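You operate a simulated robot arm through the tools that you are given. There is no shell and no other tool.

Carry out the task below with a simulated robot arm. There is one attempt and no reset: what you move stays moved.

## Task
Turn the pressure down to 1 bar, lift the feed lever and wipe the grime off the clip machine.
Fine: use the blue pad and put it back where it lay. What is to be rubbed or washed off counts as gone when no trace of it is left.
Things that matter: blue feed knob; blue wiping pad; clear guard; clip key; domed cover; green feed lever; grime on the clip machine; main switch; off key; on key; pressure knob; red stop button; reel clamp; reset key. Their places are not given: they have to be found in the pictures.

The check looks at the end state, three seconds after you hand in, the way a careful person would. Anything else that was tipped, shoved, dropped, spilled or broken makes it a failure.

## Robot
A 6-joint arm with a two-finger gripper, fixed in place. Base frame: the origin is on the floor under the middle of its stand, x ahead of it, y to its left, z up; the work surface is at about z = 700. Units: mm, rad, N and s.
It reaches about 1417 mm from its shoulder. Its first joint turns from -2.897 to 2.897 rad. Payload 3.43 kg.
The tool frame sits at the grasp point between the pads (the TCP): z along the fingers, y along the line on which they close. The tips reach 20 mm beyond it. The gripper opens to 190 mm; its body begins 248 mm behind the TCP.
Orientation is that of the tool frame in the base frame, as [roll, pitch, yaw] about the fixed x, y, z axes, in that order (R = Rz(yaw) Ry(pitch) Rx(roll)). With the fingers straight down and closing along the base's y, the tool's x points along the base's -x, its y along +y and its z along -z.

## Interface
- The arm moves only by the tool play_rows. Its argument "commands" is one flat list of numbers, 7 for each row, row after row: the shift along the tool's x, y, z in units of 40 mm (1.0 is 40 mm), then the turn, a rotation vector about the tool's x, y, z in units of 8 degrees (1.0 is 8 degrees), then the gripper command, from -1 (fully open) to 1 (shut), values between in proportion. In form: [x, y, z, wx, wy, wz, grip, x, y, z, wx, wy, wz, grip, ...]. A call has 1 to 20 rows; each row shifts and turns the commanded pose from where the row before left it, along the tool's axes as they then stand. A call with a number of a shift or a turn outside -1 to 1 is refused whole. Rows are played at 5 a second. More than 50 mm and 0.15 rad between two rows, or a gripper value outside its range, and nothing of the call is played. A pose out of reach is approached as far as the arm can. The call stops where the force on the tool passes 90 N (or 10 N more than at its start, if that is more) or the arm is blocked; 0.2 s more then pass. The fingers move at their own pace (about 153 mm/s each) and stop on an object; they squeeze with about 35 N. The grip force told is the motor's: it shows also when the fingers shut on nothing. Time passes only in rows, and 0.2 s behind the last, so rows that do not move let the fingers close. The reply holds the time, the measured pose of the TCP, the force on the tool along the base axes, the opening and the grip force, in the units named above and with some noise, with the torque about the TCP (base axes, N m) and any sound that the robot's microphone picked up.
- Cameras (640 x 400 px; columns grow to the right, rows downward): "scene" is fixed at [399.7, 500.9, 1528.5]; the picture's right is [-0.08, -1.00, 0.00], its down [-0.66, 0.05, -0.75] and it looks along [0.75, -0.06, -0.66] (base axes); focal length 214 px, centre (320, 200). "wrist" rides on the gripper at [70, -8, -288] in the tool frame; the picture's right is [0.12, 0.99, 0.00], its down [-0.96, 0.12, -0.25] and it looks along [-0.25, 0.03, 0.97] (tool axes); focal length 261 px, centre (320, 200).
- camera(camera): a new picture of that camera. No time passes.
- slide_trunk(by): moves the trunk up (or, below 0, down) by that many mm; the arm rides with it, the base frame stays. It gives what a move gives, with no picture.
- locate(camera, pixels): there is no depth. For up to 12 entries [column, row, z] of the newest picture of that camera ("zoom" is the newest enlarged one), the place [x, y] in the base frame at which the ray of that pixel passes the height z, good to about 3 mm. No time passes.
- zoom(camera, box): a new picture of the part [left, top, right, bottom] of that camera's present view, enlarged. No time passes.
- hand_in(): hands the job in; it is judged then, once.

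Open the gripper and draw the arm clear of the work before you hand the job in, unless the task says otherwise.

The tools are called by a JSON object that holds its "method" and its "body". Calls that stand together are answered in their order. play_rows: Moves the arm, as the interface text tells. Its arguments: {"type":"object","properties":{"commands":{"type":"array","items":{"type":"number"}}},"required":["commands"]} The other tools are called the same way: slide_trunk (by) moves the trunk up or down; camera (camera) takes a picture; locate (camera, pixels) gives the place at which the rays of pixels pass given heights; zoom (camera, box) takes an enlarged picture of a part of a camera's view; hand_in () hands the job in.

At the start:

```text
clock: 0.0
tcp_pos: [548.8, -195.1, 1203.4]
orientation: [-3.141, -0.001, -3.141]
contact_force: [1.2, 0.3, 0.0]
wrist_torque: [-0.02, 0.0, 0.01]
grip_width: 190.0
grip_force: 0.0
trunk travel left (down, up): [-275.0, 165.0]
```

scene: 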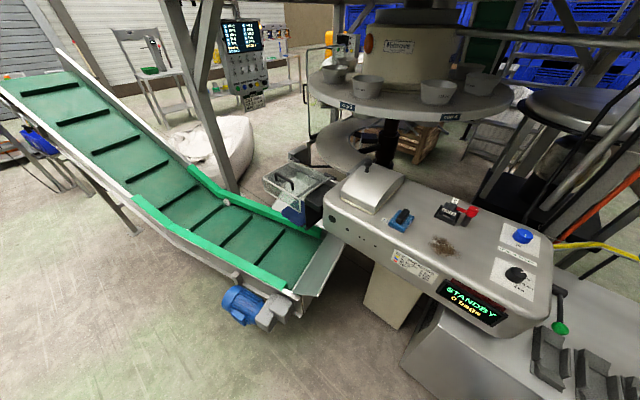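
wrist: 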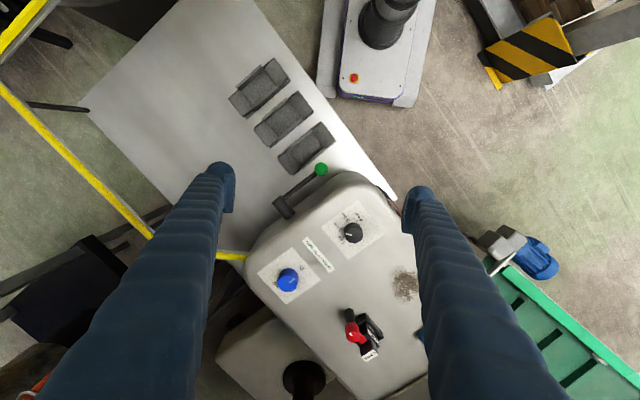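

The scene shows the clip machine with the blue pad near (402,219), grime near (442,246), knobs at (523,236) and (515,275), and the green lever at (560,328). I zoom in on these areas to see the details.

{"method": "zoom", "body": {"camera": "scene", "box": [320, 150, 480, 270]}}

{"method": "zoom", "body": {"camera": "scene", "box": [430, 200, 590, 340]}}

{"method": "zoom", "body": {"camera": "wrist", "box": [220, 140, 440, 380]}}

```text
3.33 times, centred on (400, 210) of scene
```

zoom: 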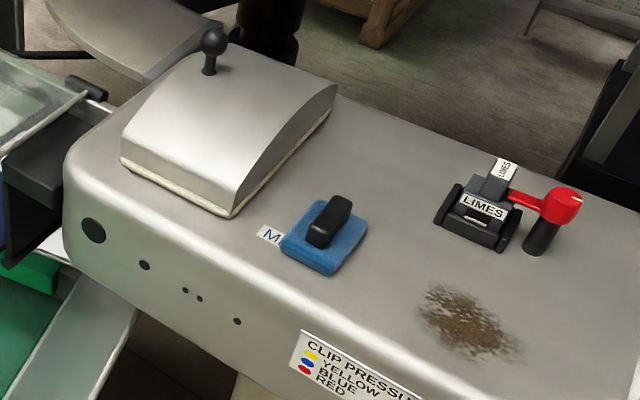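

```text
2.86 times, centred on (510, 270) of scene
```

zoom: 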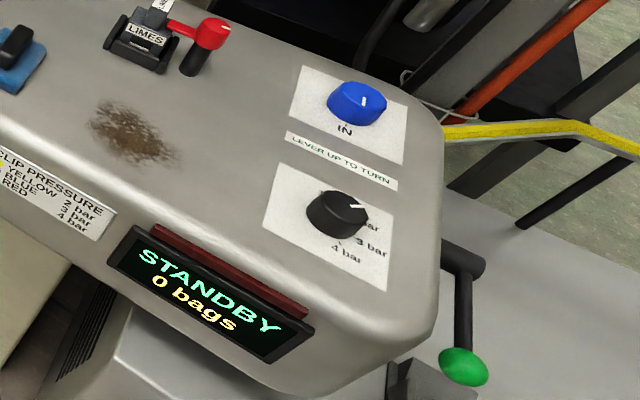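

```text
1.67 times, centred on (330, 260) of wrist
```

zoom: 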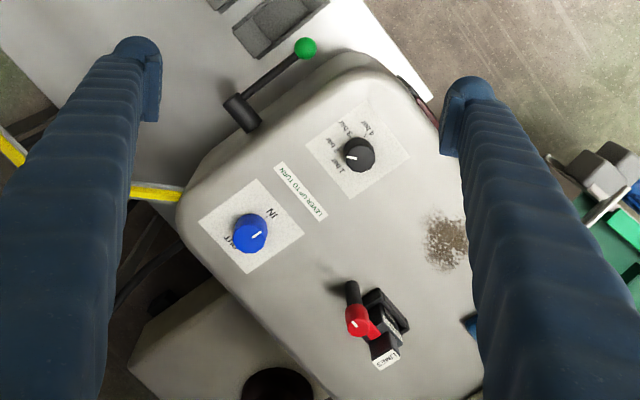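

I triangulate features by intersecting rays from both cameras at several heights: pressure knob, blue knob, lever ball, lever pivot.

{"method": "locate", "body": {"camera": "scene", "pixels": [[515, 274, 800], [515, 274, 900], [515, 274, 1000], [523, 236, 900], [523, 236, 1000], [560, 328, 800], [560, 328, 900], [560, 289, 900], [442, 246, 900], [442, 246, 1000], [402, 219, 900], [402, 219, 1000]]}}

{"method": "locate", "body": {"camera": "wrist", "pixels": [[353, 233, 800], [353, 233, 900], [353, 233, 1000], [288, 280, 900], [288, 280, 1000], [321, 169, 800], [321, 169, 900], [282, 207, 900], [405, 285, 900], [405, 285, 1000]]}}

```text
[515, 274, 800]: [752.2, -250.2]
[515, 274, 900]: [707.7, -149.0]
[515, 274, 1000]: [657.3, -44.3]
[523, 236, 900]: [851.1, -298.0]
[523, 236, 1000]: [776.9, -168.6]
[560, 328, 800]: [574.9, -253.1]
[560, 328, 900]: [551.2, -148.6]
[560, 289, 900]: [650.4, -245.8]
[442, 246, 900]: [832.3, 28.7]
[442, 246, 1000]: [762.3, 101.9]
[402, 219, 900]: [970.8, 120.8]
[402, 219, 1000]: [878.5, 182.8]
```

```text
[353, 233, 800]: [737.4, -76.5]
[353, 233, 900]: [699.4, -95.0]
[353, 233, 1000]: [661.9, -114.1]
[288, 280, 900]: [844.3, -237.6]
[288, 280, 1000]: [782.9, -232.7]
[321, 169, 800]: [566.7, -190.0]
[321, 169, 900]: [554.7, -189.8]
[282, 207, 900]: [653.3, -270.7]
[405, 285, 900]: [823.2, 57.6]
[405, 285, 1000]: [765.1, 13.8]
```

The pressure knob triangulates to about (685,-103,944), the ball to (560,-190,860), the grime to (812,47,925). I zoom tighter on the knob's scale and the lever to read the state.

{"method": "zoom", "body": {"camera": "wrist", "box": [320, 195, 390, 265]}}

{"method": "zoom", "body": {"camera": "scene", "box": [485, 250, 545, 300]}}

{"method": "zoom", "body": {"camera": "wrist", "box": [240, 140, 360, 260]}}

{"method": "zoom", "body": {"camera": "scene", "box": [520, 260, 600, 350]}}

```text
5.71 times, centred on (355, 230) of wrist
```

zoom: 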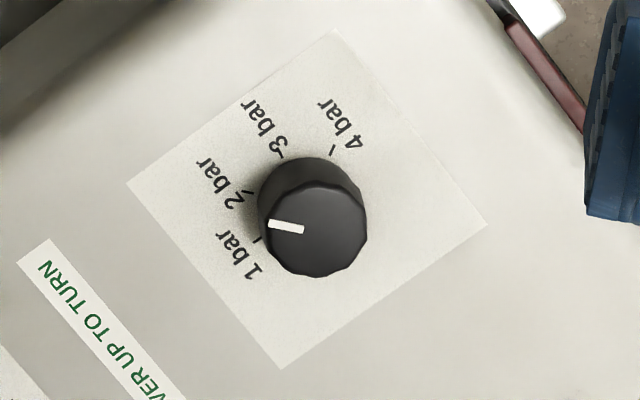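

```text
8.00 times, centred on (515, 275) of scene
```

zoom: 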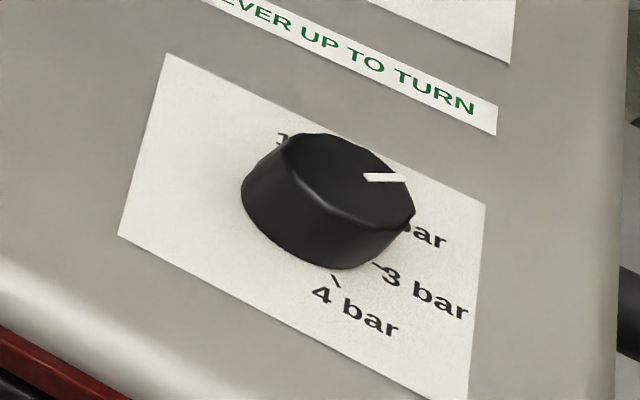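

```text
3.33 times, centred on (300, 200) of wrist
```

zoom: 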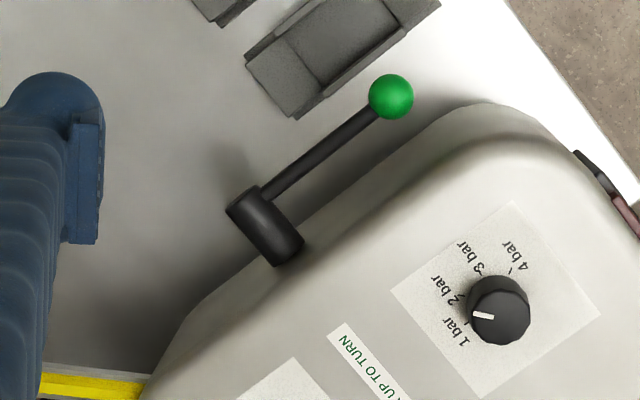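

```text
4.44 times, centred on (560, 305) of scene
```

zoom: 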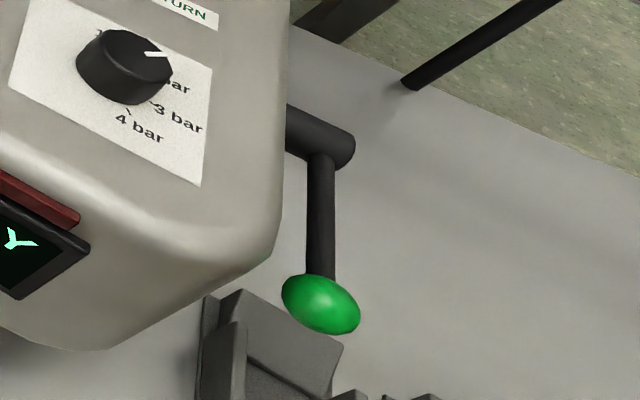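

The pressure knob's pointer at wrist-zoom (285,227) sits between "1 bar" and "2 bar"/near 1 at this parallax; I locate the tick marks at panel height and the pointer at the knob-top height to work out angles. I also locate lever parts.

{"method": "locate", "body": {"camera": "wrist", "pixels": [[343.97, 236.8, 924], [342.4, 228.2, 924], [348.2, 222.5, 924], [357.3, 221.6, 924], [346.1, 234.0, 948], [352.2, 235.4, 948], [354.5, 235.3, 948], [321.3, 169.1, 860], [288, 204, 885], [281, 200, 885], [289, 217, 885], [317, 186, 870]]}}

{"method": "locate", "body": {"camera": "scene", "pixels": [[560.3, 304.5, 860], [560.3, 331.4, 860], [567.7, 291, 880], [549.8, 287.6, 880], [561, 277, 885], [561, 322, 865], [519, 275, 924], [523.5, 277, 924]]}}

```text
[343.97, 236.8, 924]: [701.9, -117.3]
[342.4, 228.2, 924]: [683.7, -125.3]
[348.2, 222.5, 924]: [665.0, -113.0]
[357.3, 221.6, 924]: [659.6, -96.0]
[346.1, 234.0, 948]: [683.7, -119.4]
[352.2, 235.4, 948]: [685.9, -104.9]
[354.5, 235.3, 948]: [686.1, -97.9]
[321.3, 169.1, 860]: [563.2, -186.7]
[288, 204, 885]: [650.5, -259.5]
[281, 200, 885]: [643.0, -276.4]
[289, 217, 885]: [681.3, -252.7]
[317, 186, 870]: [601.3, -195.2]
```

```text
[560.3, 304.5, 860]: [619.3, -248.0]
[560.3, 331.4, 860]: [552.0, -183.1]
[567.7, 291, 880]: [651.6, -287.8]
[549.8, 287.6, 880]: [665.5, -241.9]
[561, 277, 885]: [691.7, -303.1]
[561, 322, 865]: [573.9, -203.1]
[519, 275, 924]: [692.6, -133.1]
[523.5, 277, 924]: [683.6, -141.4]
```

From the ticks, 1 bar lies about 48° counter-clockwise (seen from above) of the current pointer, which stands at 2 bar. The label "LEVER UP TO TURN" suggests lifting the lever first, so I yaw the tool 45° to line up with the machine and take closer views.

{"method": "play_rows", "body": {"commands": [0, 0, 0, 0, 0, -0.9375, 1, 0, 0, 0, 0, 0, -0.9375, 1, 0, 0, 0, 0, 0, -0.9375, 1, 0, 0, 0, 0, 0, -0.9375, 1, 0, 0, 0, 0, 0, -0.9375, 1, 0, 0, 0, 0, 0, -0.9375, 1, 0.9, 0, 0, 0, 0, 0, 1, 0.9, 0, 0, 0, 0, 0, 1, 0.9, 0, 0, 0, 0, 0, 1]}}

{"method": "camera", "body": {"camera": "wrist"}}

{"method": "camera", "body": {"camera": "scene"}}

```text
clock: 2.0
tcp_pos: [467.5, -268.1, 1206.2]
orientation: [-3.138, 0.001, -2.354]
contact_force: [0.1, -0.2, -0.4]
wrist_torque: [-0.03, -0.05, 0.02]
grip_width: 0.0
grip_force: 34.0
trunk travel left (down, up): [-275.0, 165.0]
```

```text
taken
```

wrist: 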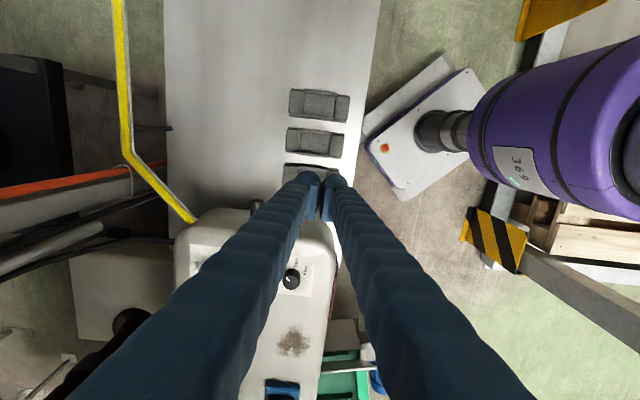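

```text
taken
```

scene: 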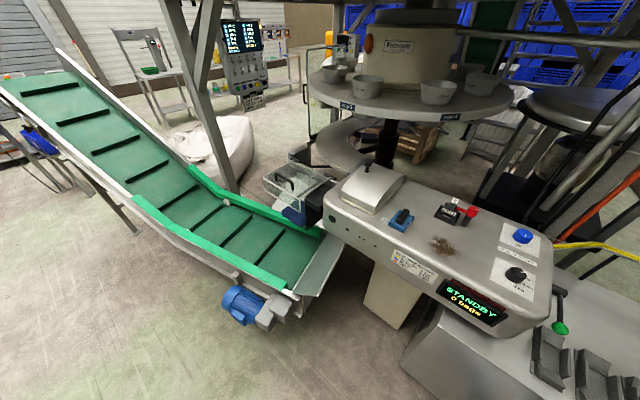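

The machine is aligned with the tool now; the shut fingers hide the lever. I tilt the tool 45° so that the fingers point toward the machine's end, and look again.

{"method": "play_rows", "body": {"commands": [0, 0, 0, 0, -0.9375, 0, 1, 0, 0, 0, 0, -0.9375, 0, 1, 0, 0, 0, 0, -0.9375, 0, 1, 0, 0, 0, 0, -0.9375, 0, 1, 0, 0, 0, 0, -0.9375, 0, 1, 0, 0, 0, 0, -0.9375, 0, 1]}}

{"method": "camera", "body": {"camera": "wrist"}}

{"method": "camera", "body": {"camera": "scene"}}

```text
clock: 3.4
tcp_pos: [471.3, -270.3, 1203.7]
orientation: [-3.142, 0.786, -2.355]
contact_force: [-0.7, 0.0, 0.0]
wrist_torque: [0.04, -0.04, 0.01]
grip_width: 0.0
grip_force: 34.1
trunk travel left (down, up): [-275.0, 165.0]
```

```text
taken
```

wrist: 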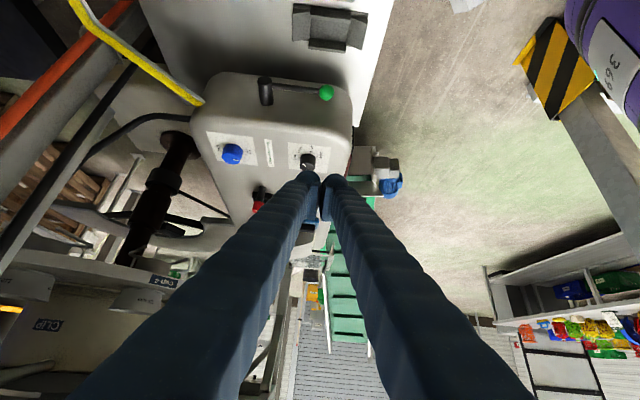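

```text
taken
```

scene: 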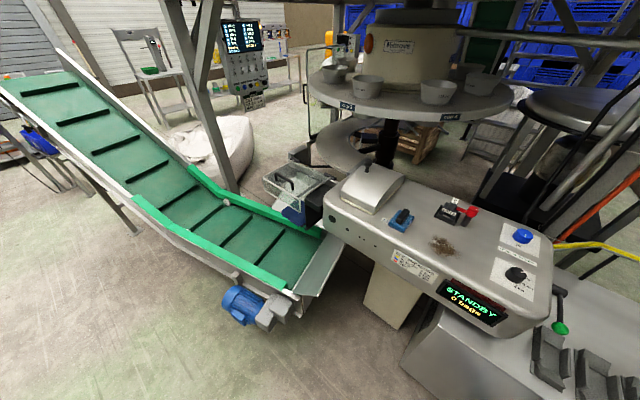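

Now the lever's end face is seen straight on: pivot at (265,90), ball at (326,93). I zoom in there to measure it.

{"method": "zoom", "body": {"camera": "wrist", "box": [230, 50, 380, 150]}}

{"method": "locate", "body": {"camera": "wrist", "pixels": [[326, 93, 850], [326, 93, 860], [326, 93, 870], [265, 82, 860], [265, 82, 880], [265, 82, 900], [265, 102, 880], [265, 102, 900]]}}

```text
4.00 times, centred on (305, 100) of wrist
```

zoom: 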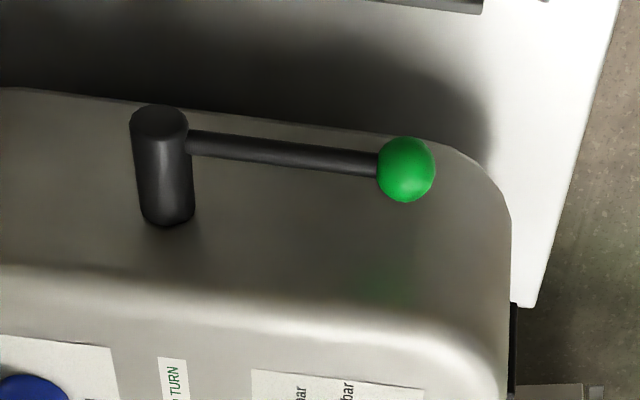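

```text
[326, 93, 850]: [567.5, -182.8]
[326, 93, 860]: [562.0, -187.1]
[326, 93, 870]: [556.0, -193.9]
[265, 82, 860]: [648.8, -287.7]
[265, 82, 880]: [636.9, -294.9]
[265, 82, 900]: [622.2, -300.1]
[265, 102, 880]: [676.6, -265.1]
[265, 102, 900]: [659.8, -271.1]
```

I triangulate the shaft's outer cap between the two cameras.

{"method": "locate", "body": {"camera": "scene", "pixels": [[564.5, 293.7, 860], [564.5, 293.7, 870], [564.5, 293.7, 880], [564.5, 293.7, 890]]}}

{"method": "locate", "body": {"camera": "wrist", "pixels": [[265, 80.5, 860], [265, 80.5, 870], [265, 80.5, 880], [265, 80.5, 890], [275, 85, 870], [318, 92, 862], [267, 105, 885], [335, 85, 900], [352, 120, 900], [352, 155, 925]]}}

{"method": "zoom", "body": {"camera": "scene", "box": [480, 220, 640, 400]}}

```text
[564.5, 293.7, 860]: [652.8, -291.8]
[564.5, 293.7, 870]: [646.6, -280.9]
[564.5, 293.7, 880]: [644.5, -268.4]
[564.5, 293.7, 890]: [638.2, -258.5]
```

```text
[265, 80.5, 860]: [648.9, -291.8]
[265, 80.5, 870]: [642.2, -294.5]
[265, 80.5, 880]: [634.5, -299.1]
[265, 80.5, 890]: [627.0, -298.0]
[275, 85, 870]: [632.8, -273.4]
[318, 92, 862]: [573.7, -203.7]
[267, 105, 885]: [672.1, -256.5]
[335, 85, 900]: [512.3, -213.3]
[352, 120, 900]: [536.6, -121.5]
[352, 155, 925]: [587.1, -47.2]
```

```text
2.22 times, centred on (560, 310) of scene
```

zoom: 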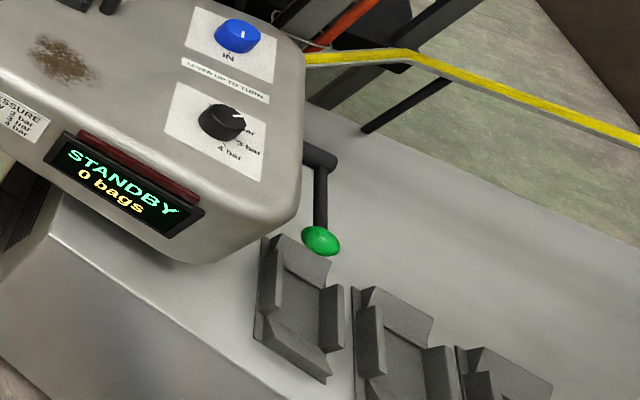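

Pivot cap is around (650,-291,862) and the ball (562,-188,860), so the arm is level, about 135 mm long. I check where the trays under the lever lie before coming in from below.

{"method": "locate", "body": {"camera": "scene", "pixels": [[536.6, 325.3, 740], [536, 360, 740], [566, 380, 740], [569, 337, 740], [551, 330, 740], [575.8, 352, 740]]}}

{"method": "locate", "body": {"camera": "wrist", "pixels": [[292, 40, 740], [310, 50, 740], [350, 52, 740], [368, 15, 740], [293, 5, 740]]}}

{"method": "zoom", "body": {"camera": "wrist", "box": [240, 0, 400, 100]}}

```text
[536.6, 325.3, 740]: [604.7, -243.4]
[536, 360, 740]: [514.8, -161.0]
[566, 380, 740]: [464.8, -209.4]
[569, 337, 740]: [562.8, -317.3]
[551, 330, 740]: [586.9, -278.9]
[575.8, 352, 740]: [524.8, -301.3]
```

```text
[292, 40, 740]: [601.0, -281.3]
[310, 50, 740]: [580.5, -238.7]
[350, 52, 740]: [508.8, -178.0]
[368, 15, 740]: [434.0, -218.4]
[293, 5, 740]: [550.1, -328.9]
```

```text
4.00 times, centred on (320, 50) of wrist
```

zoom: 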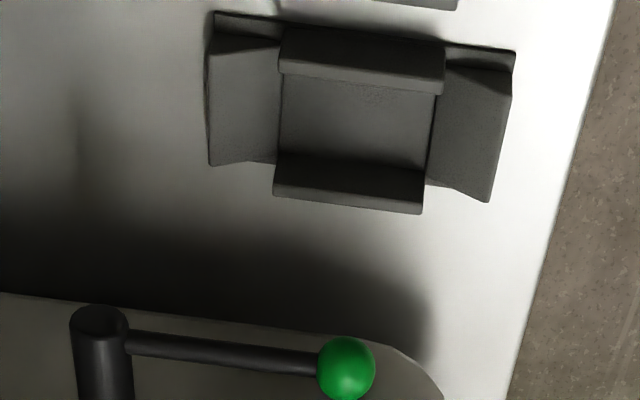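

Trays sit around z≈740, just on the robot side of the ball, so there is room at about z≈800 below the ball. I tilt a further 15° and descend to a standoff well short of the lever.

{"method": "play_rows", "body": {"commands": [0, 0, 0, 0, -0.9375, 0, 1, 0, 0, 0, 0, -0.9375, 0, 1, 0.7225, -0.065, 0.446, 0, 0, 0, 1, 0.7225, -0.065, 0.446, 0, 0, 0, 1, 0.7225, -0.065, 0.446, 0, 0, 0, 1, 0.7225, -0.065, 0.446, 0, 0, 0, 1, 0.7225, -0.065, 0.446, 0, 0, 0, 1, 0.7225, -0.065, 0.446, 0, 0, 0, 1]}}

{"method": "camera", "body": {"camera": "wrist"}}

{"method": "camera", "body": {"camera": "scene"}}

```text
clock: 5.2
tcp_pos: [485.6, -275.4, 996.6]
orientation: [3.136, 1.046, -2.36]
contact_force: [-0.3, -0.7, -0.1]
wrist_torque: [0.01, 0.0, 0.01]
grip_width: 0.0
grip_force: 34.0
trunk travel left (down, up): [-275.0, 165.0]
```

```text
taken
```

wrist: 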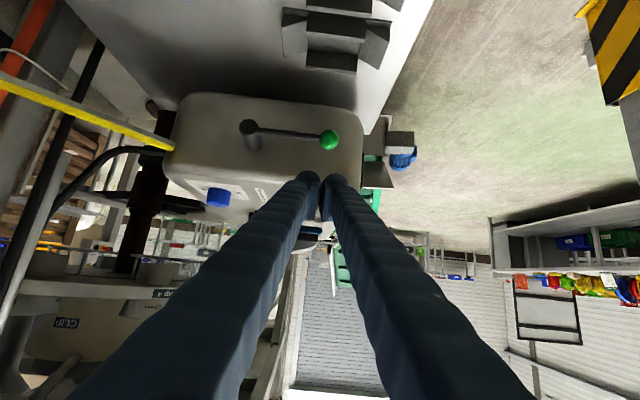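

```text
taken
```

scene: 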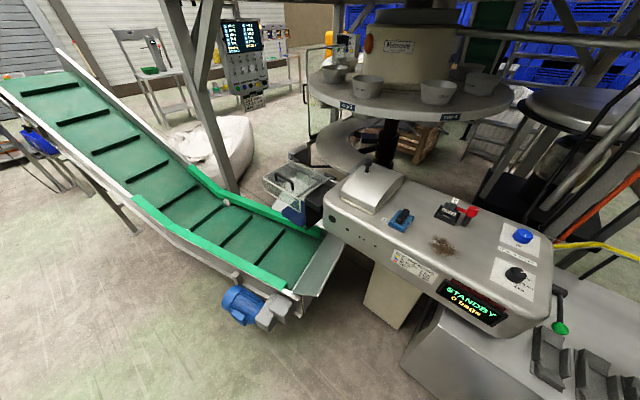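

The ball shows at (329,140), arm horizontal. I descend straight to z≈858 still short of the lever, and re-check the ball's position.

{"method": "play_rows", "body": {"commands": [0.75, 0, 0.433, 0, 0, 0, 1, 0.75, 0, 0.433, 0, 0, 0, 1, 0.75, 0, 0.433, 0, 0, 0, 1, 0.75, 0, 0.433, 0, 0, 0, 1]}}

{"method": "camera", "body": {"camera": "wrist"}}

{"method": "camera", "body": {"camera": "scene"}}

{"method": "locate", "body": {"camera": "wrist", "pixels": [[329, 140, 860]]}}

```text
clock: 6.2
tcp_pos: [505.5, -320.1, 885.5]
orientation: [3.113, 1.045, -2.375]
contact_force: [0.6, 0.4, 0.2]
wrist_torque: [-0.01, 0.0, -0.02]
grip_width: 0.1
grip_force: 34.3
out of reach, approached as far as the arm can: row 1, 2, 3, 4
trunk travel left (down, up): [-275.0, 165.0]
```

```text
taken
```

wrist: 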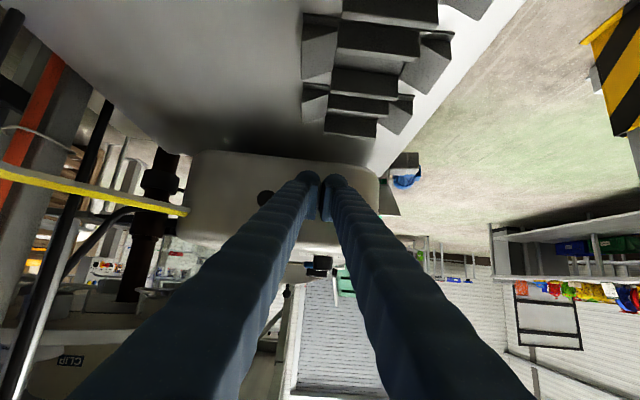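

```text
taken
```

scene: 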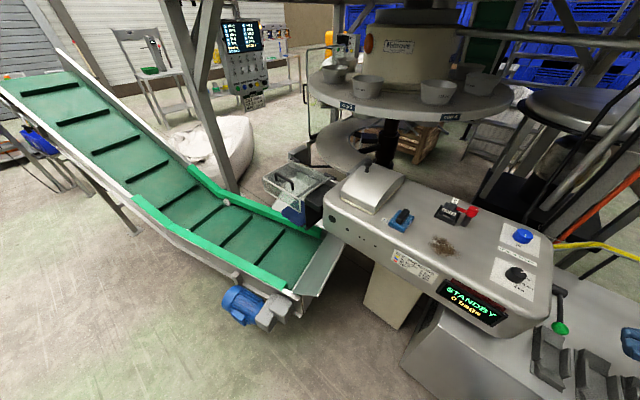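

```text
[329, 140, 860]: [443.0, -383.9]
```

The lower pose was out of the arm's reach and it drifted sideways, clear of everything. I go back up by the same rows and will then lower the trunk instead.

{"method": "play_rows", "body": {"commands": [-0.75, 0, -0.433, 0, 0, 0, 1, -0.75, 0, -0.433, 0, 0, 0, 1, -0.75, 0, -0.433, 0, 0, 0, 1, -0.75, 0, -0.433, 0, 0, 0, 1]}}

```text
clock: 7.2
tcp_pos: [506.2, -321.5, 1026.5]
orientation: [3.141, 1.048, -2.354]
contact_force: [-0.2, 0.2, 0.2]
wrist_torque: [-0.02, 0.01, -0.03]
grip_width: 0.0
grip_force: 34.4
trunk travel left (down, up): [-275.0, 165.0]
```

The commanded pose restarts from the measured one. I shift back to the standoff line, then lower the trunk 150 mm so the same arm posture comes down to z≈856.

{"method": "play_rows", "body": {"commands": [0.11, 0.5625, 0.309, 0, 0, 0, 1, 0.11, 0.5625, 0.309, 0, 0, 0, 1]}}

{"method": "slide_trunk", "body": {"by": -150}}

{"method": "camera", "body": {"camera": "wrist"}}

{"method": "camera", "body": {"camera": "scene"}}

```text
clock: 7.8
tcp_pos: [488.1, -277.2, 1005.5]
orientation: [3.141, 1.048, -2.354]
contact_force: [0.3, -0.1, 0.4]
wrist_torque: [-0.02, -0.01, -0.04]
grip_width: 0.0
grip_force: 34.7
trunk travel left (down, up): [-275.0, 165.0]
```

```text
clock: 9.6
tcp_pos: [487.1, -277.6, 854.3]
orientation: [-3.141, 1.047, -2.358]
contact_force: [0.1, 1.3, 0.3]
wrist_torque: [-0.03, 0.03, -0.01]
grip_width: 0.0
grip_force: 34.1
trunk travel left (down, up): [-125.0, 315.0]
```

```text
taken
```

wrist: 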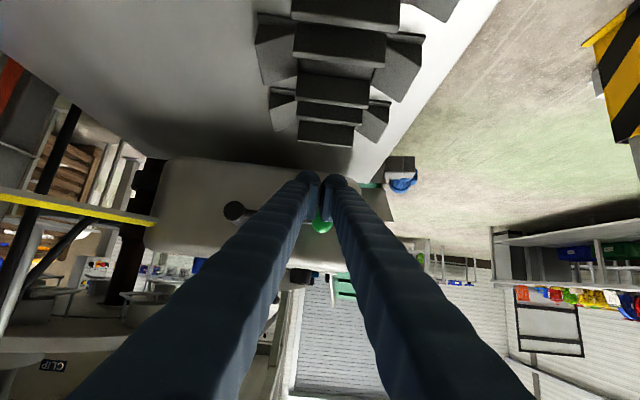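

```text
taken
```

scene: 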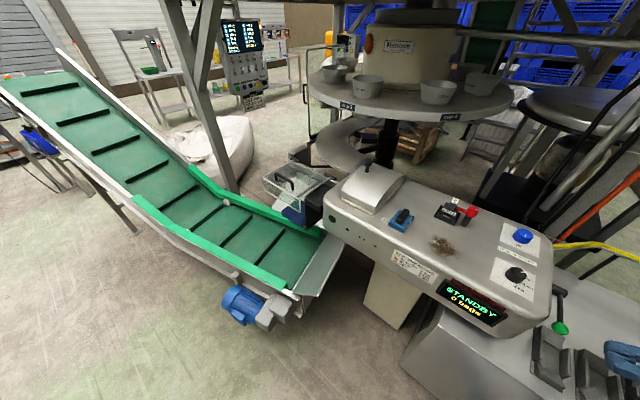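

The ball shows at (320,225), i.e. above the finger line, as planned. I push the shut fingers 120 mm along their own axis to slide in under the ball.

{"method": "play_rows", "body": {"commands": [0, 0, 0.75, 0, 0, 0, 1, 0, 0, 0.75, 0, 0, 0, 1, 0, 0, 0.75, 0, 0, 0, 1, 0, 0, 0.75, 0, 0, 0, 1]}}

{"method": "zoom", "body": {"camera": "scene", "box": [480, 220, 640, 400]}}

{"method": "zoom", "body": {"camera": "wrist", "box": [200, 120, 440, 280]}}

```text
clock: 10.6
tcp_pos: [578.0, -238.1, 816.3]
orientation: [3.117, 1.043, -2.37]
contact_force: [-0.1, 0.2, -0.4]
wrist_torque: [0.02, 0.01, -0.02]
grip_width: 0.1
grip_force: 34.0
out of reach, approached as far as the arm can: row 1, 2, 3, 4
trunk travel left (down, up): [-125.0, 315.0]
```

```text
2.22 times, centred on (560, 310) of scene
```

zoom: 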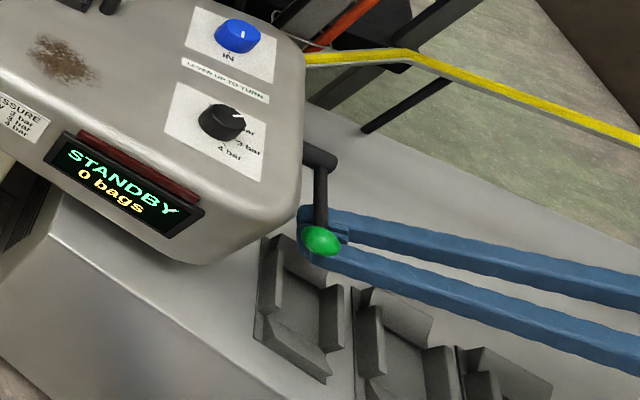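

```text
2.50 times, centred on (320, 200) of wrist
```

zoom: 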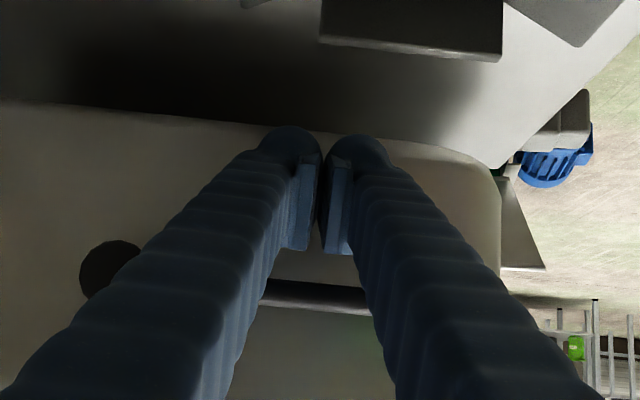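

The insertion drifted to v-side because the pose was again near a reach limit, though nothing was touched (force ~0). I retract along the finger axis, raise the arm, and then lower the trunk fully for more margin.

{"method": "play_rows", "body": {"commands": [0, 0, -0.8125, 0, 0, 0, 1, 0, 0, -0.8125, 0, 0, 0, 1, 0, 0, -0.8125, 0, 0, 0, 1, 0, 0, -0.8125, 0, 0, 0, 1, -0.722, 0.308, -0.417, 0, 0, 0, 1, -0.722, 0.308, -0.417, 0, 0, 0, 1, -0.722, 0.308, -0.417, 0, 0, 0, 1]}}

```text
clock: 12.2
tcp_pos: [471.3, -288.6, 984.3]
orientation: [3.14, 1.048, -2.355]
contact_force: [0.1, 0.6, -0.7]
wrist_torque: [0.02, 0.02, 0.0]
grip_width: 0.1
grip_force: 34.2
trunk travel left (down, up): [-125.0, 315.0]
```

Readings: TCP (471,-289,984), clear of the lever. I lower the trunk 120 mm and then insert along the finger axis.

{"method": "slide_trunk", "body": {"by": -120}}

{"method": "play_rows", "body": {"commands": [0, 0, 0.7, 0, 0, 0, 1, 0, 0, 0.7, 0, 0, 0, 1, 0, 0, 0.7, 0, 0, 0, 1, 0, 0, 0.7, 0, 0, 0, 1]}}

{"method": "zoom", "body": {"camera": "scene", "box": [480, 220, 640, 400]}}

{"method": "zoom", "body": {"camera": "wrist", "box": [200, 120, 440, 280]}}

```text
clock: 13.7
tcp_pos: [472.0, -289.9, 862.5]
orientation: [3.141, 1.047, -2.356]
contact_force: [0.2, 0.3, 0.3]
wrist_torque: [-0.02, 0.01, 0.01]
grip_width: 0.2
grip_force: 33.9
trunk travel left (down, up): [-5.0, 435.0]
```

```text
clock: 14.7
tcp_pos: [539.9, -221.0, 805.9]
orientation: [3.138, 1.049, -2.359]
contact_force: [-1.0, -0.2, 0.0]
wrist_torque: [0.0, -0.01, 0.0]
grip_width: 0.0
grip_force: 34.4
trunk travel left (down, up): [-5.0, 435.0]
```

```text
2.22 times, centred on (560, 310) of scene
```

zoom: 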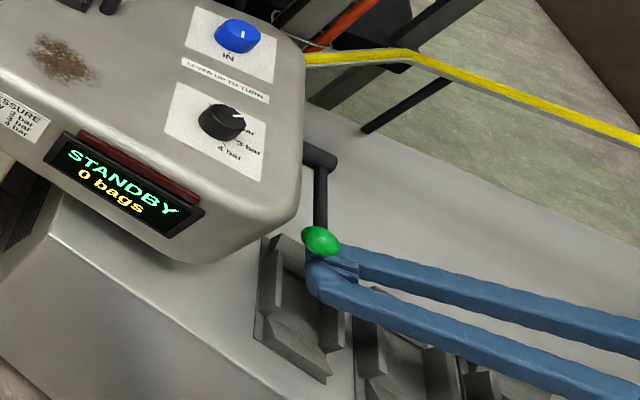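

```text
2.50 times, centred on (320, 200) of wrist
```

zoom: 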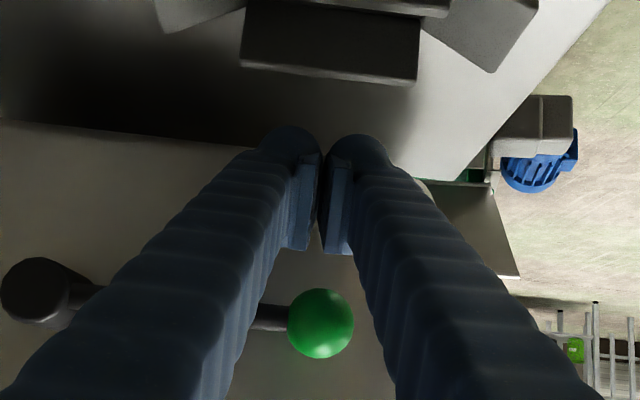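

The fingers are now beneath the ball ((320,320) in the wrist zoom) without contact. I go in 28 mm further and start lifting slowly, watching the force.

{"method": "play_rows", "body": {"commands": [0, 0, 0.7, 0, 0, 0, 1, -0.2165, 0, -0.125, 0, 0, 0, 1, -0.2165, 0, -0.125, 0, 0, 0, 1, -0.2165, 0, -0.125, 0, 0, 0, 1, -0.2165, 0, -0.125, 0, 0, 0, 1, -0.2165, 0, -0.125, 0, 0, 0, 1]}}

{"method": "zoom", "body": {"camera": "scene", "box": [480, 220, 640, 400]}}

{"method": "zoom", "body": {"camera": "wrist", "box": [200, 120, 440, 280]}}

```text
clock: 16.1
tcp_pos: [558.2, -201.8, 842.2]
orientation: [-3.14, 1.046, -2.357]
contact_force: [-0.9, 0.5, 0.3]
wrist_torque: [0.04, -0.04, 0.0]
grip_width: 0.0
grip_force: 34.7
trunk travel left (down, up): [-5.0, 435.0]
```

```text
2.22 times, centred on (560, 310) of scene
```

zoom: 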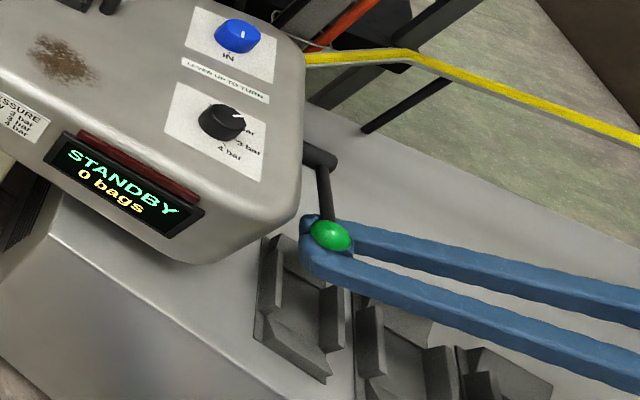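

```text
2.50 times, centred on (320, 200) of wrist
```

zoom: 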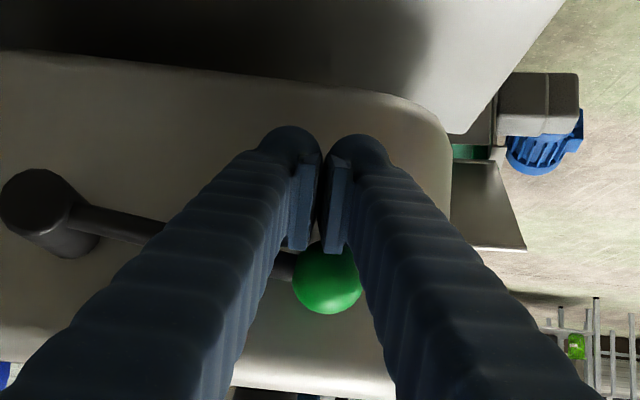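

The ball rises easily (force near zero; the arm is now angled up). I continue along the lever's arc in small steps.

{"method": "play_rows", "body": {"commands": [-0.247, -0.065, -0.1425, 0, 0, 0, 1, -0.247, -0.065, -0.1425, 0, 0, 0, 1, -0.236, -0.115, -0.136, 0, 0, 0, 1, -0.236, -0.115, -0.136, 0, 0, 0, 1]}}

{"method": "zoom", "body": {"camera": "scene", "box": [480, 220, 640, 400]}}

{"method": "zoom", "body": {"camera": "wrist", "box": [200, 120, 440, 280]}}

```text
clock: 17.1
tcp_pos: [569.0, -213.8, 887.4]
orientation: [3.14, 1.048, -2.356]
contact_force: [0.5, -0.4, 0.1]
wrist_torque: [-0.01, -0.01, -0.03]
grip_width: 0.3
grip_force: 33.8
trunk travel left (down, up): [-5.0, 435.0]
```

```text
2.22 times, centred on (560, 310) of scene
```

zoom: 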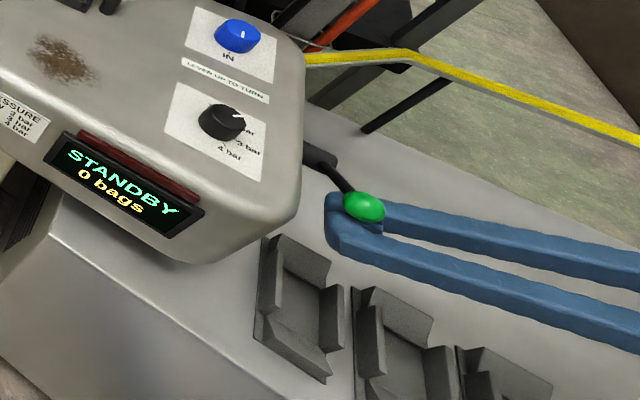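

```text
2.50 times, centred on (320, 200) of wrist
```

zoom: 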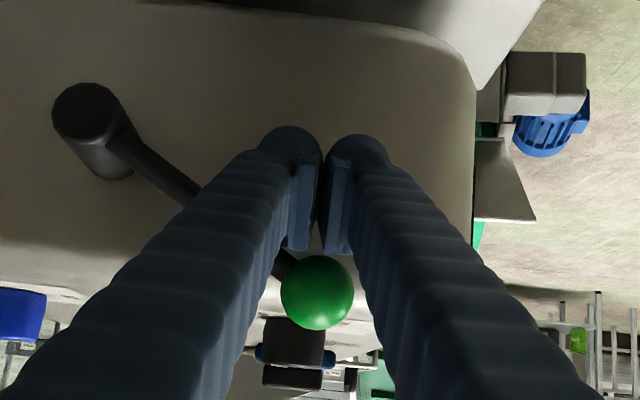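

The lever is at roughly 30° up, still moving freely. I continue on the arc.

{"method": "play_rows", "body": {"commands": [-0.2165, -0.16, -0.125, 0, 0, 0, 1, -0.2165, -0.16, -0.125, 0, 0, 0, 1, -0.186, -0.2, -0.1075, 0, 0, 0, 1, -0.186, -0.2, -0.1075, 0, 0, 0, 1]}}

{"method": "zoom", "body": {"camera": "scene", "box": [480, 220, 640, 400]}}

{"method": "zoom", "body": {"camera": "wrist", "box": [200, 120, 440, 280]}}

```text
clock: 18.1
tcp_pos: [585.7, -229.9, 918.3]
orientation: [3.129, 1.044, -2.362]
contact_force: [-28.6, 17.6, -34.0]
wrist_torque: [0.36, 0.58, 0.04]
grip_width: 0.1
grip_force: 34.4
trunk travel left (down, up): [-5.0, 435.0]
```

```text
2.22 times, centred on (560, 310) of scene
```

zoom: 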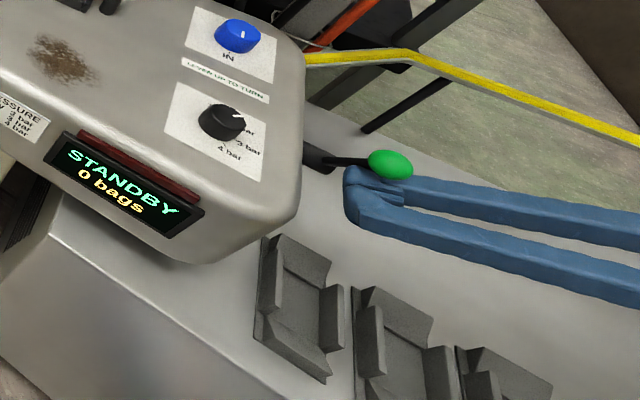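

```text
2.50 times, centred on (320, 200) of wrist
```

zoom: 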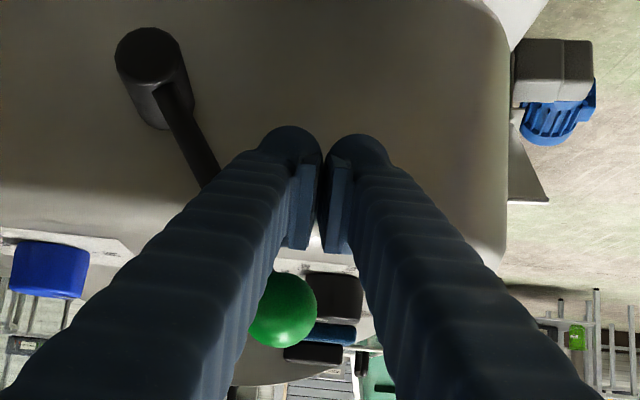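

A 47 N reaction, square to the arm, shows the lever has met its upper stop at about 45–50°. I back off slightly to see whether it stays up.

{"method": "play_rows", "body": {"commands": [0.2165, 0.2, 0.125, 0, 0, 0, 1, 0.2165, 0.2, 0.125, 0, 0, 0, 1, 0.2165, 0.2, 0.125, 0, 0, 0, 1]}}

{"method": "zoom", "body": {"camera": "scene", "box": [480, 220, 640, 400]}}

{"method": "zoom", "body": {"camera": "wrist", "box": [200, 120, 440, 280]}}

```text
clock: 18.9
tcp_pos: [571.0, -217.5, 892.4]
orientation: [-3.139, 1.047, -2.355]
contact_force: [1.1, -0.5, 0.3]
wrist_torque: [0.0, -0.05, -0.04]
grip_width: 0.1
grip_force: 33.9
trunk travel left (down, up): [-5.0, 435.0]
```

```text
2.22 times, centred on (560, 310) of scene
```

zoom: 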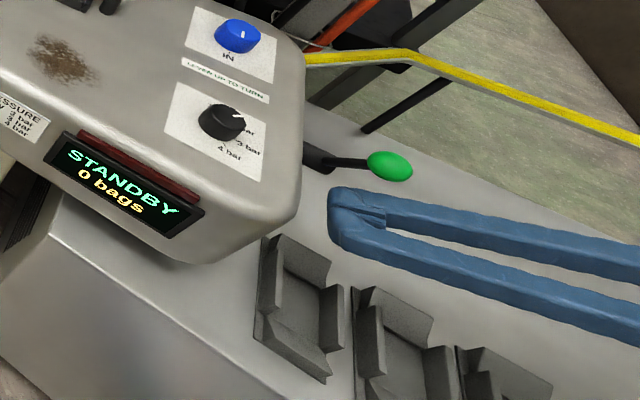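

```text
2.50 times, centred on (320, 200) of wrist
```

zoom: 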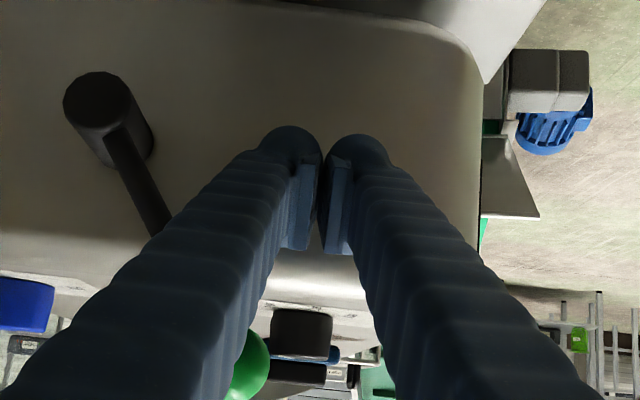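

The lever stays up by itself. I retract along the finger axis away from it, raise the trunk, and bring the tool back to vertical.

{"method": "play_rows", "body": {"commands": [0, 0, -0.9, 0, 0, 0, 1, 0, 0, -0.9, 0, 0, 0, 1, 0, 0, -0.9, 0, 0, 0, 1, 0, 0, -0.9, 0, 0, 0, 1, 0, 0, -0.9, 0, 0, 0, 1]}}

{"method": "slide_trunk", "body": {"by": 270}}

{"method": "play_rows", "body": {"commands": [0, 0, 0, 0, 0.9375, 0, 1, 0, 0, 0, 0, 0.9375, 0, 1, 0, 0, 0, 0, 0.9375, 0, 1, 0, 0, 0, 0, 0.9375, 0, 1, 0, 0, 0, 0, 0.9375, 0, 1, 0, 0, 0, 0, 0.9375, 0, 1, 0, 0, 0, 0, 0.9375, 0, 1, 0, 0, 0, 0, 0.9375, 0, 1]}}

{"method": "camera", "body": {"camera": "wrist"}}

{"method": "camera", "body": {"camera": "scene"}}

```text
clock: 20.1
tcp_pos: [461.1, -326.1, 986.2]
orientation: [3.14, 1.046, -2.355]
contact_force: [0.1, -0.2, 0.5]
wrist_torque: [-0.01, 0.03, 0.01]
grip_width: 0.0
grip_force: 34.1
trunk travel left (down, up): [-5.0, 435.0]
```

```text
clock: 22.8
tcp_pos: [460.7, -327.0, 1255.7]
orientation: [3.14, 1.048, -2.357]
contact_force: [0.2, -1.0, 0.2]
wrist_torque: [0.01, 0.01, -0.01]
grip_width: 0.1
grip_force: 34.6
trunk travel left (down, up): [-275.0, 165.0]
```

```text
clock: 24.6
tcp_pos: [462.0, -325.6, 1255.3]
orientation: [3.139, -0.004, -2.357]
contact_force: [-0.2, -0.3, 1.0]
wrist_torque: [-0.02, 0.1, 0.01]
grip_width: 0.0
grip_force: 34.4
trunk travel left (down, up): [-275.0, 165.0]
```

```text
taken
```

wrist: 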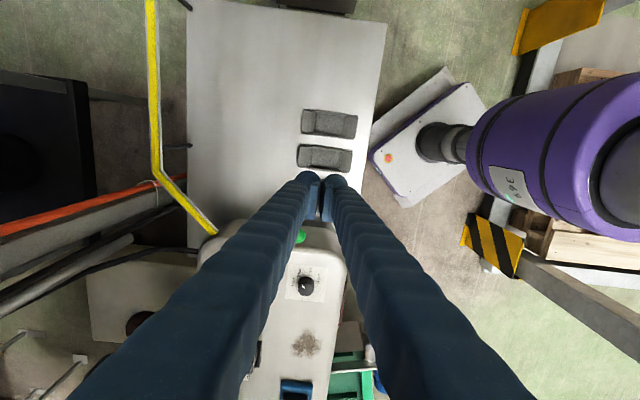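

```text
taken
```

scene: 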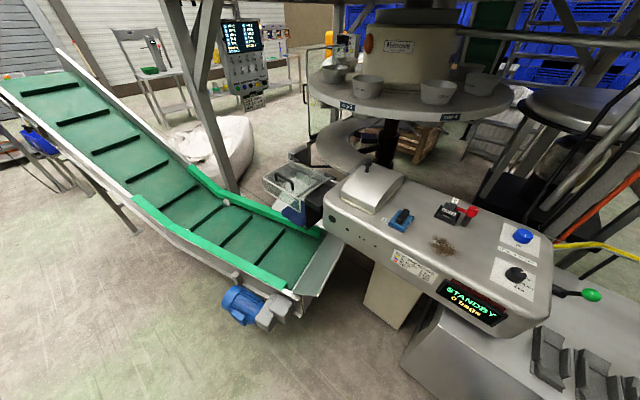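

The lever is up (ball at (591,295) in the scene). I turn the tool back to yaw −180°, open the fingers to about 80 mm, and move above the pressure knob.

{"method": "play_rows", "body": {"commands": [0, 0, 0, 0, 0, 0.9375, 0.158, 0, 0, 0, 0, 0, 0.9375, 0.158, 0, 0, 0, 0, 0, 0.9375, 0.158, 0, 0, 0, 0, 0, 0.9375, 0.158, 0, 0, 0, 0, 0, 0.9375, 0.158, 0, 0, 0, 0, 0, 0.9375, 0.158, -0.617, 0.627, 0.431, 0, 0, 0, 0.158, -0.617, 0.627, 0.431, 0, 0, 0, 0.158, -0.617, 0.627, 0.431, 0, 0, 0, 0.158, -0.617, 0.627, 0.431, 0, 0, 0, 0.158, -0.617, 0.627, 0.431, 0, 0, 0, 0.158, -0.617, 0.627, 0.431, 0, 0, 0, 0.158, -0.617, 0.627, 0.431, 0, 0, 0, 0.158, -0.617, 0.627, 0.431, 0, 0, 0, 0.158, -0.617, 0.627, 0.431, 0, 0, 0, 0.158]}}

{"method": "camera", "body": {"camera": "wrist"}}

{"method": "camera", "body": {"camera": "scene"}}

```text
clock: 27.8
tcp_pos: [685.6, -99.1, 1101.8]
orientation: [-3.141, -0.003, 3.14]
contact_force: [-0.4, 0.1, 0.7]
wrist_torque: [-0.01, 0.08, -0.01]
grip_width: 79.9
grip_force: 0.2
trunk travel left (down, up): [-275.0, 165.0]
```

```text
taken
```

wrist: 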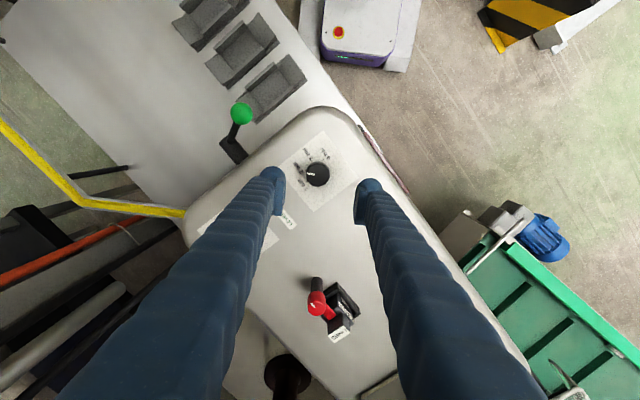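

```text
taken
```

scene: 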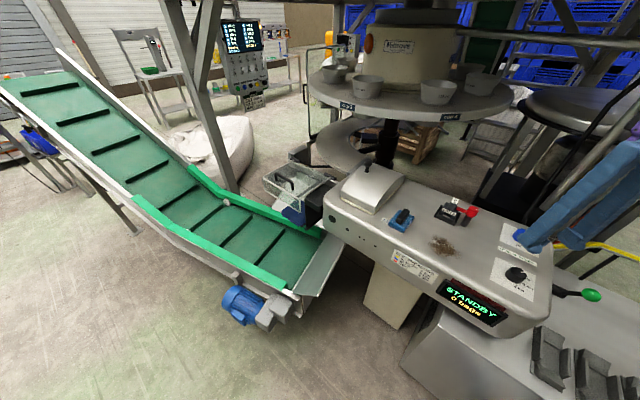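

The knob is seen at (317,174). I zoom in to measure ticks, pointer and centre from nearer.

{"method": "zoom", "body": {"camera": "wrist", "box": [280, 135, 360, 210]}}

```text
5.33 times, centred on (320, 172) of wrist
```

zoom: 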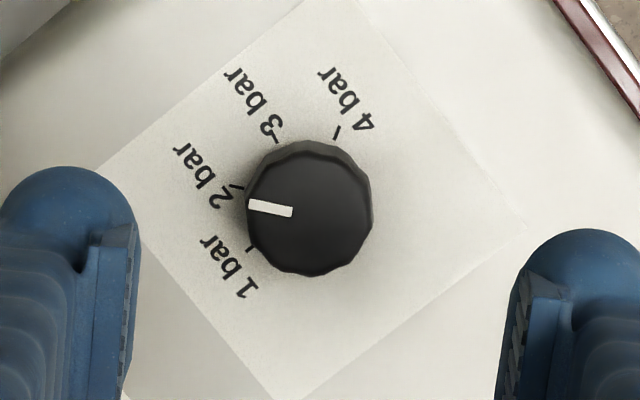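

I locate ticks on the panel plane and the pointer on the knob-top plane from this zoom.

{"method": "locate", "body": {"camera": "zoom", "pixels": [[251, 250, 924], [237, 187, 924], [277, 141, 924], [337, 132, 924], [250, 206, 948], [292, 211, 948], [309, 214, 948], [246, 215, 946], [372, 208, 946], [309, 277, 946]]}}

{"method": "locate", "body": {"camera": "scene", "pixels": [[515, 274, 940], [515, 274, 945], [515, 274, 950], [590, 294.5, 965]]}}

{"method": "zoom", "body": {"camera": "scene", "box": [485, 250, 545, 300]}}

```text
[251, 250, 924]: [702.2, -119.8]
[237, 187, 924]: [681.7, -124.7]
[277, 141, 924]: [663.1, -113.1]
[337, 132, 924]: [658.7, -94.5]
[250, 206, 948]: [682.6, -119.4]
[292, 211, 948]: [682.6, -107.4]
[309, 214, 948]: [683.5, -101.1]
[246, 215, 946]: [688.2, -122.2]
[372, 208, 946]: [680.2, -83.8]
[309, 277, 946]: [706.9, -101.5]
```

```text
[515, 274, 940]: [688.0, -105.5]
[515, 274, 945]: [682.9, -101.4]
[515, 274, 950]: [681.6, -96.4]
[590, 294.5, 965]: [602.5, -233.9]
```

```text
8.00 times, centred on (515, 275) of scene
```

zoom: 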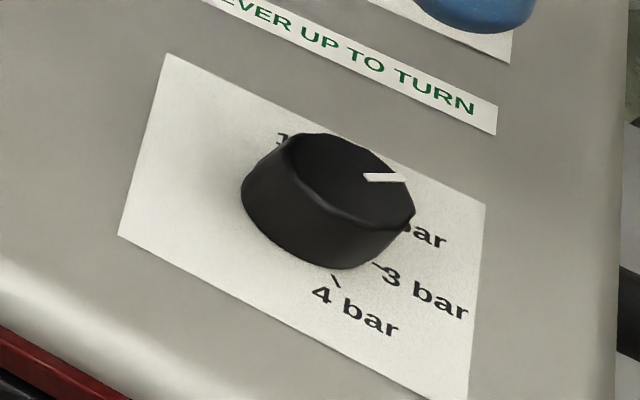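

Centre of the knob is about (683.5,-101.5), Ø≈39 mm, top z≈946; pointer at 2 bar, 1 bar is ≈50° counter-clockwise from above. I descend with fingers 80 mm apart to TCP z≈950 around the knob.

{"method": "play_rows", "body": {"commands": [0.05, -0.06, 0.9, 0, 0, 0, 0.158, 0, 0, 0.9, 0, 0, 0, 0.158, 0, 0, 0.9, 0, 0, 0, 0.158, 0, 0, 0.9, 0, 0, 0, 0.158, 0, 0, 0.2, 0, 0, 0, 0.158]}}

{"method": "zoom", "body": {"camera": "wrist", "box": [240, 130, 400, 250]}}

{"method": "zoom", "body": {"camera": "scene", "box": [470, 220, 590, 310]}}

```text
clock: 29.0
tcp_pos: [680.8, -104.9, 947.8]
orientation: [-3.141, 0.002, -3.141]
contact_force: [-1.2, -1.9, 18.1]
wrist_torque: [-0.02, 0.04, -0.05]
grip_width: 80.2
grip_force: 0.0
trunk travel left (down, up): [-275.0, 165.0]
```

```text
3.33 times, centred on (320, 190) of wrist
```

zoom: 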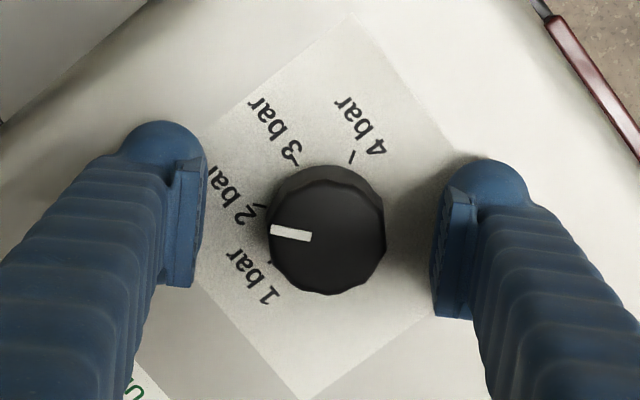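

```text
4.44 times, centred on (530, 265) of scene
```

zoom: 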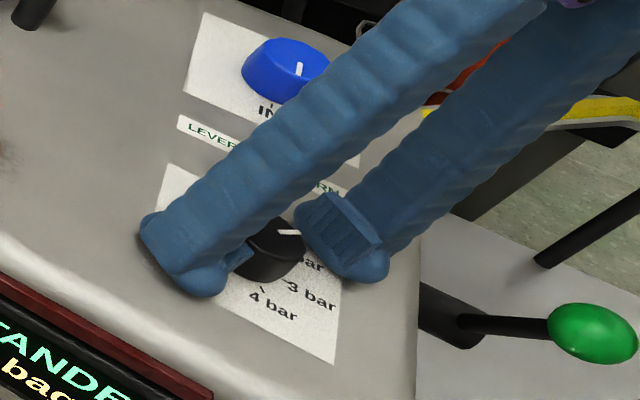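

The tips touch the panel lightly (18 N), so its surface is near z≈928. I rise 5 mm, centre on the knob at about (685,-102), and close.

{"method": "play_rows", "body": {"commands": [-0.1, 0.0625, -0.125, 0, 0, 0, 0.158, 0, 0, 0, 0, 0, 0, 0.4, 0, 0, 0, 0, 0, 0, 1, 0, 0, 0, 0, 0, 0, 1]}}

{"method": "zoom", "body": {"camera": "wrist", "box": [240, 130, 400, 250]}}

```text
clock: 30.0
tcp_pos: [684.4, -102.4, 952.3]
orientation: [-3.141, -0.001, 3.14]
contact_force: [0.8, -13.7, -0.5]
wrist_torque: [-0.23, -0.12, -0.01]
grip_width: 39.4
grip_force: 45.0
trunk travel left (down, up): [-275.0, 165.0]
```

```text
3.33 times, centred on (320, 190) of wrist
```

zoom: 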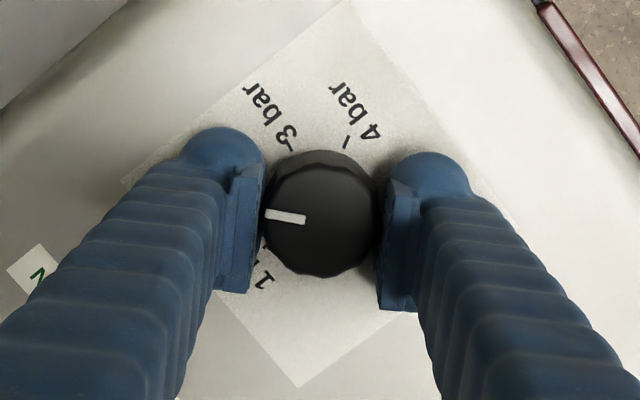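

The knob is held (39.4 mm). I nudge 1 mm to relax the side force and turn 30° counter-clockwise first, then check.

{"method": "play_rows", "body": {"commands": [0, -0.03, 0, 0, 0, -0.75, 1, 0, 0, 0, 0, 0, -0.75, 1, 0, 0, 0, 0, 0, -0.75, 1, 0, 0, 0, 0, 0, -0.75, 1, 0, 0, 0, 0, 0, -0.75, 1]}}

{"method": "zoom", "body": {"camera": "wrist", "box": [240, 130, 400, 250]}}

```text
clock: 31.2
tcp_pos: [684.3, -101.1, 953.3]
orientation: [3.139, -0.001, -2.615]
contact_force: [0.5, -10.3, -12.9]
wrist_torque: [0.08, -0.42, 0.03]
grip_width: 39.3
grip_force: 45.1
trunk travel left (down, up): [-275.0, 165.0]
```

```text
3.33 times, centred on (320, 190) of wrist
```

zoom: 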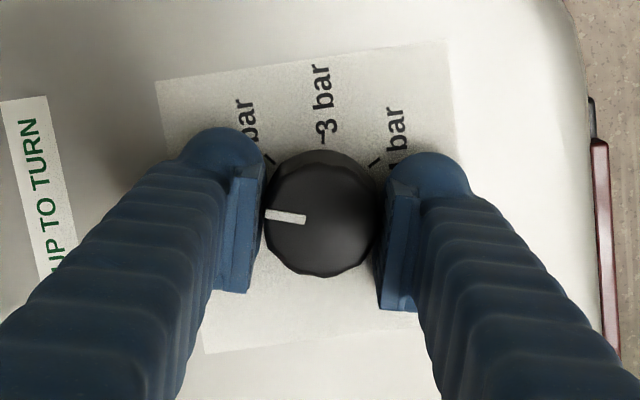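

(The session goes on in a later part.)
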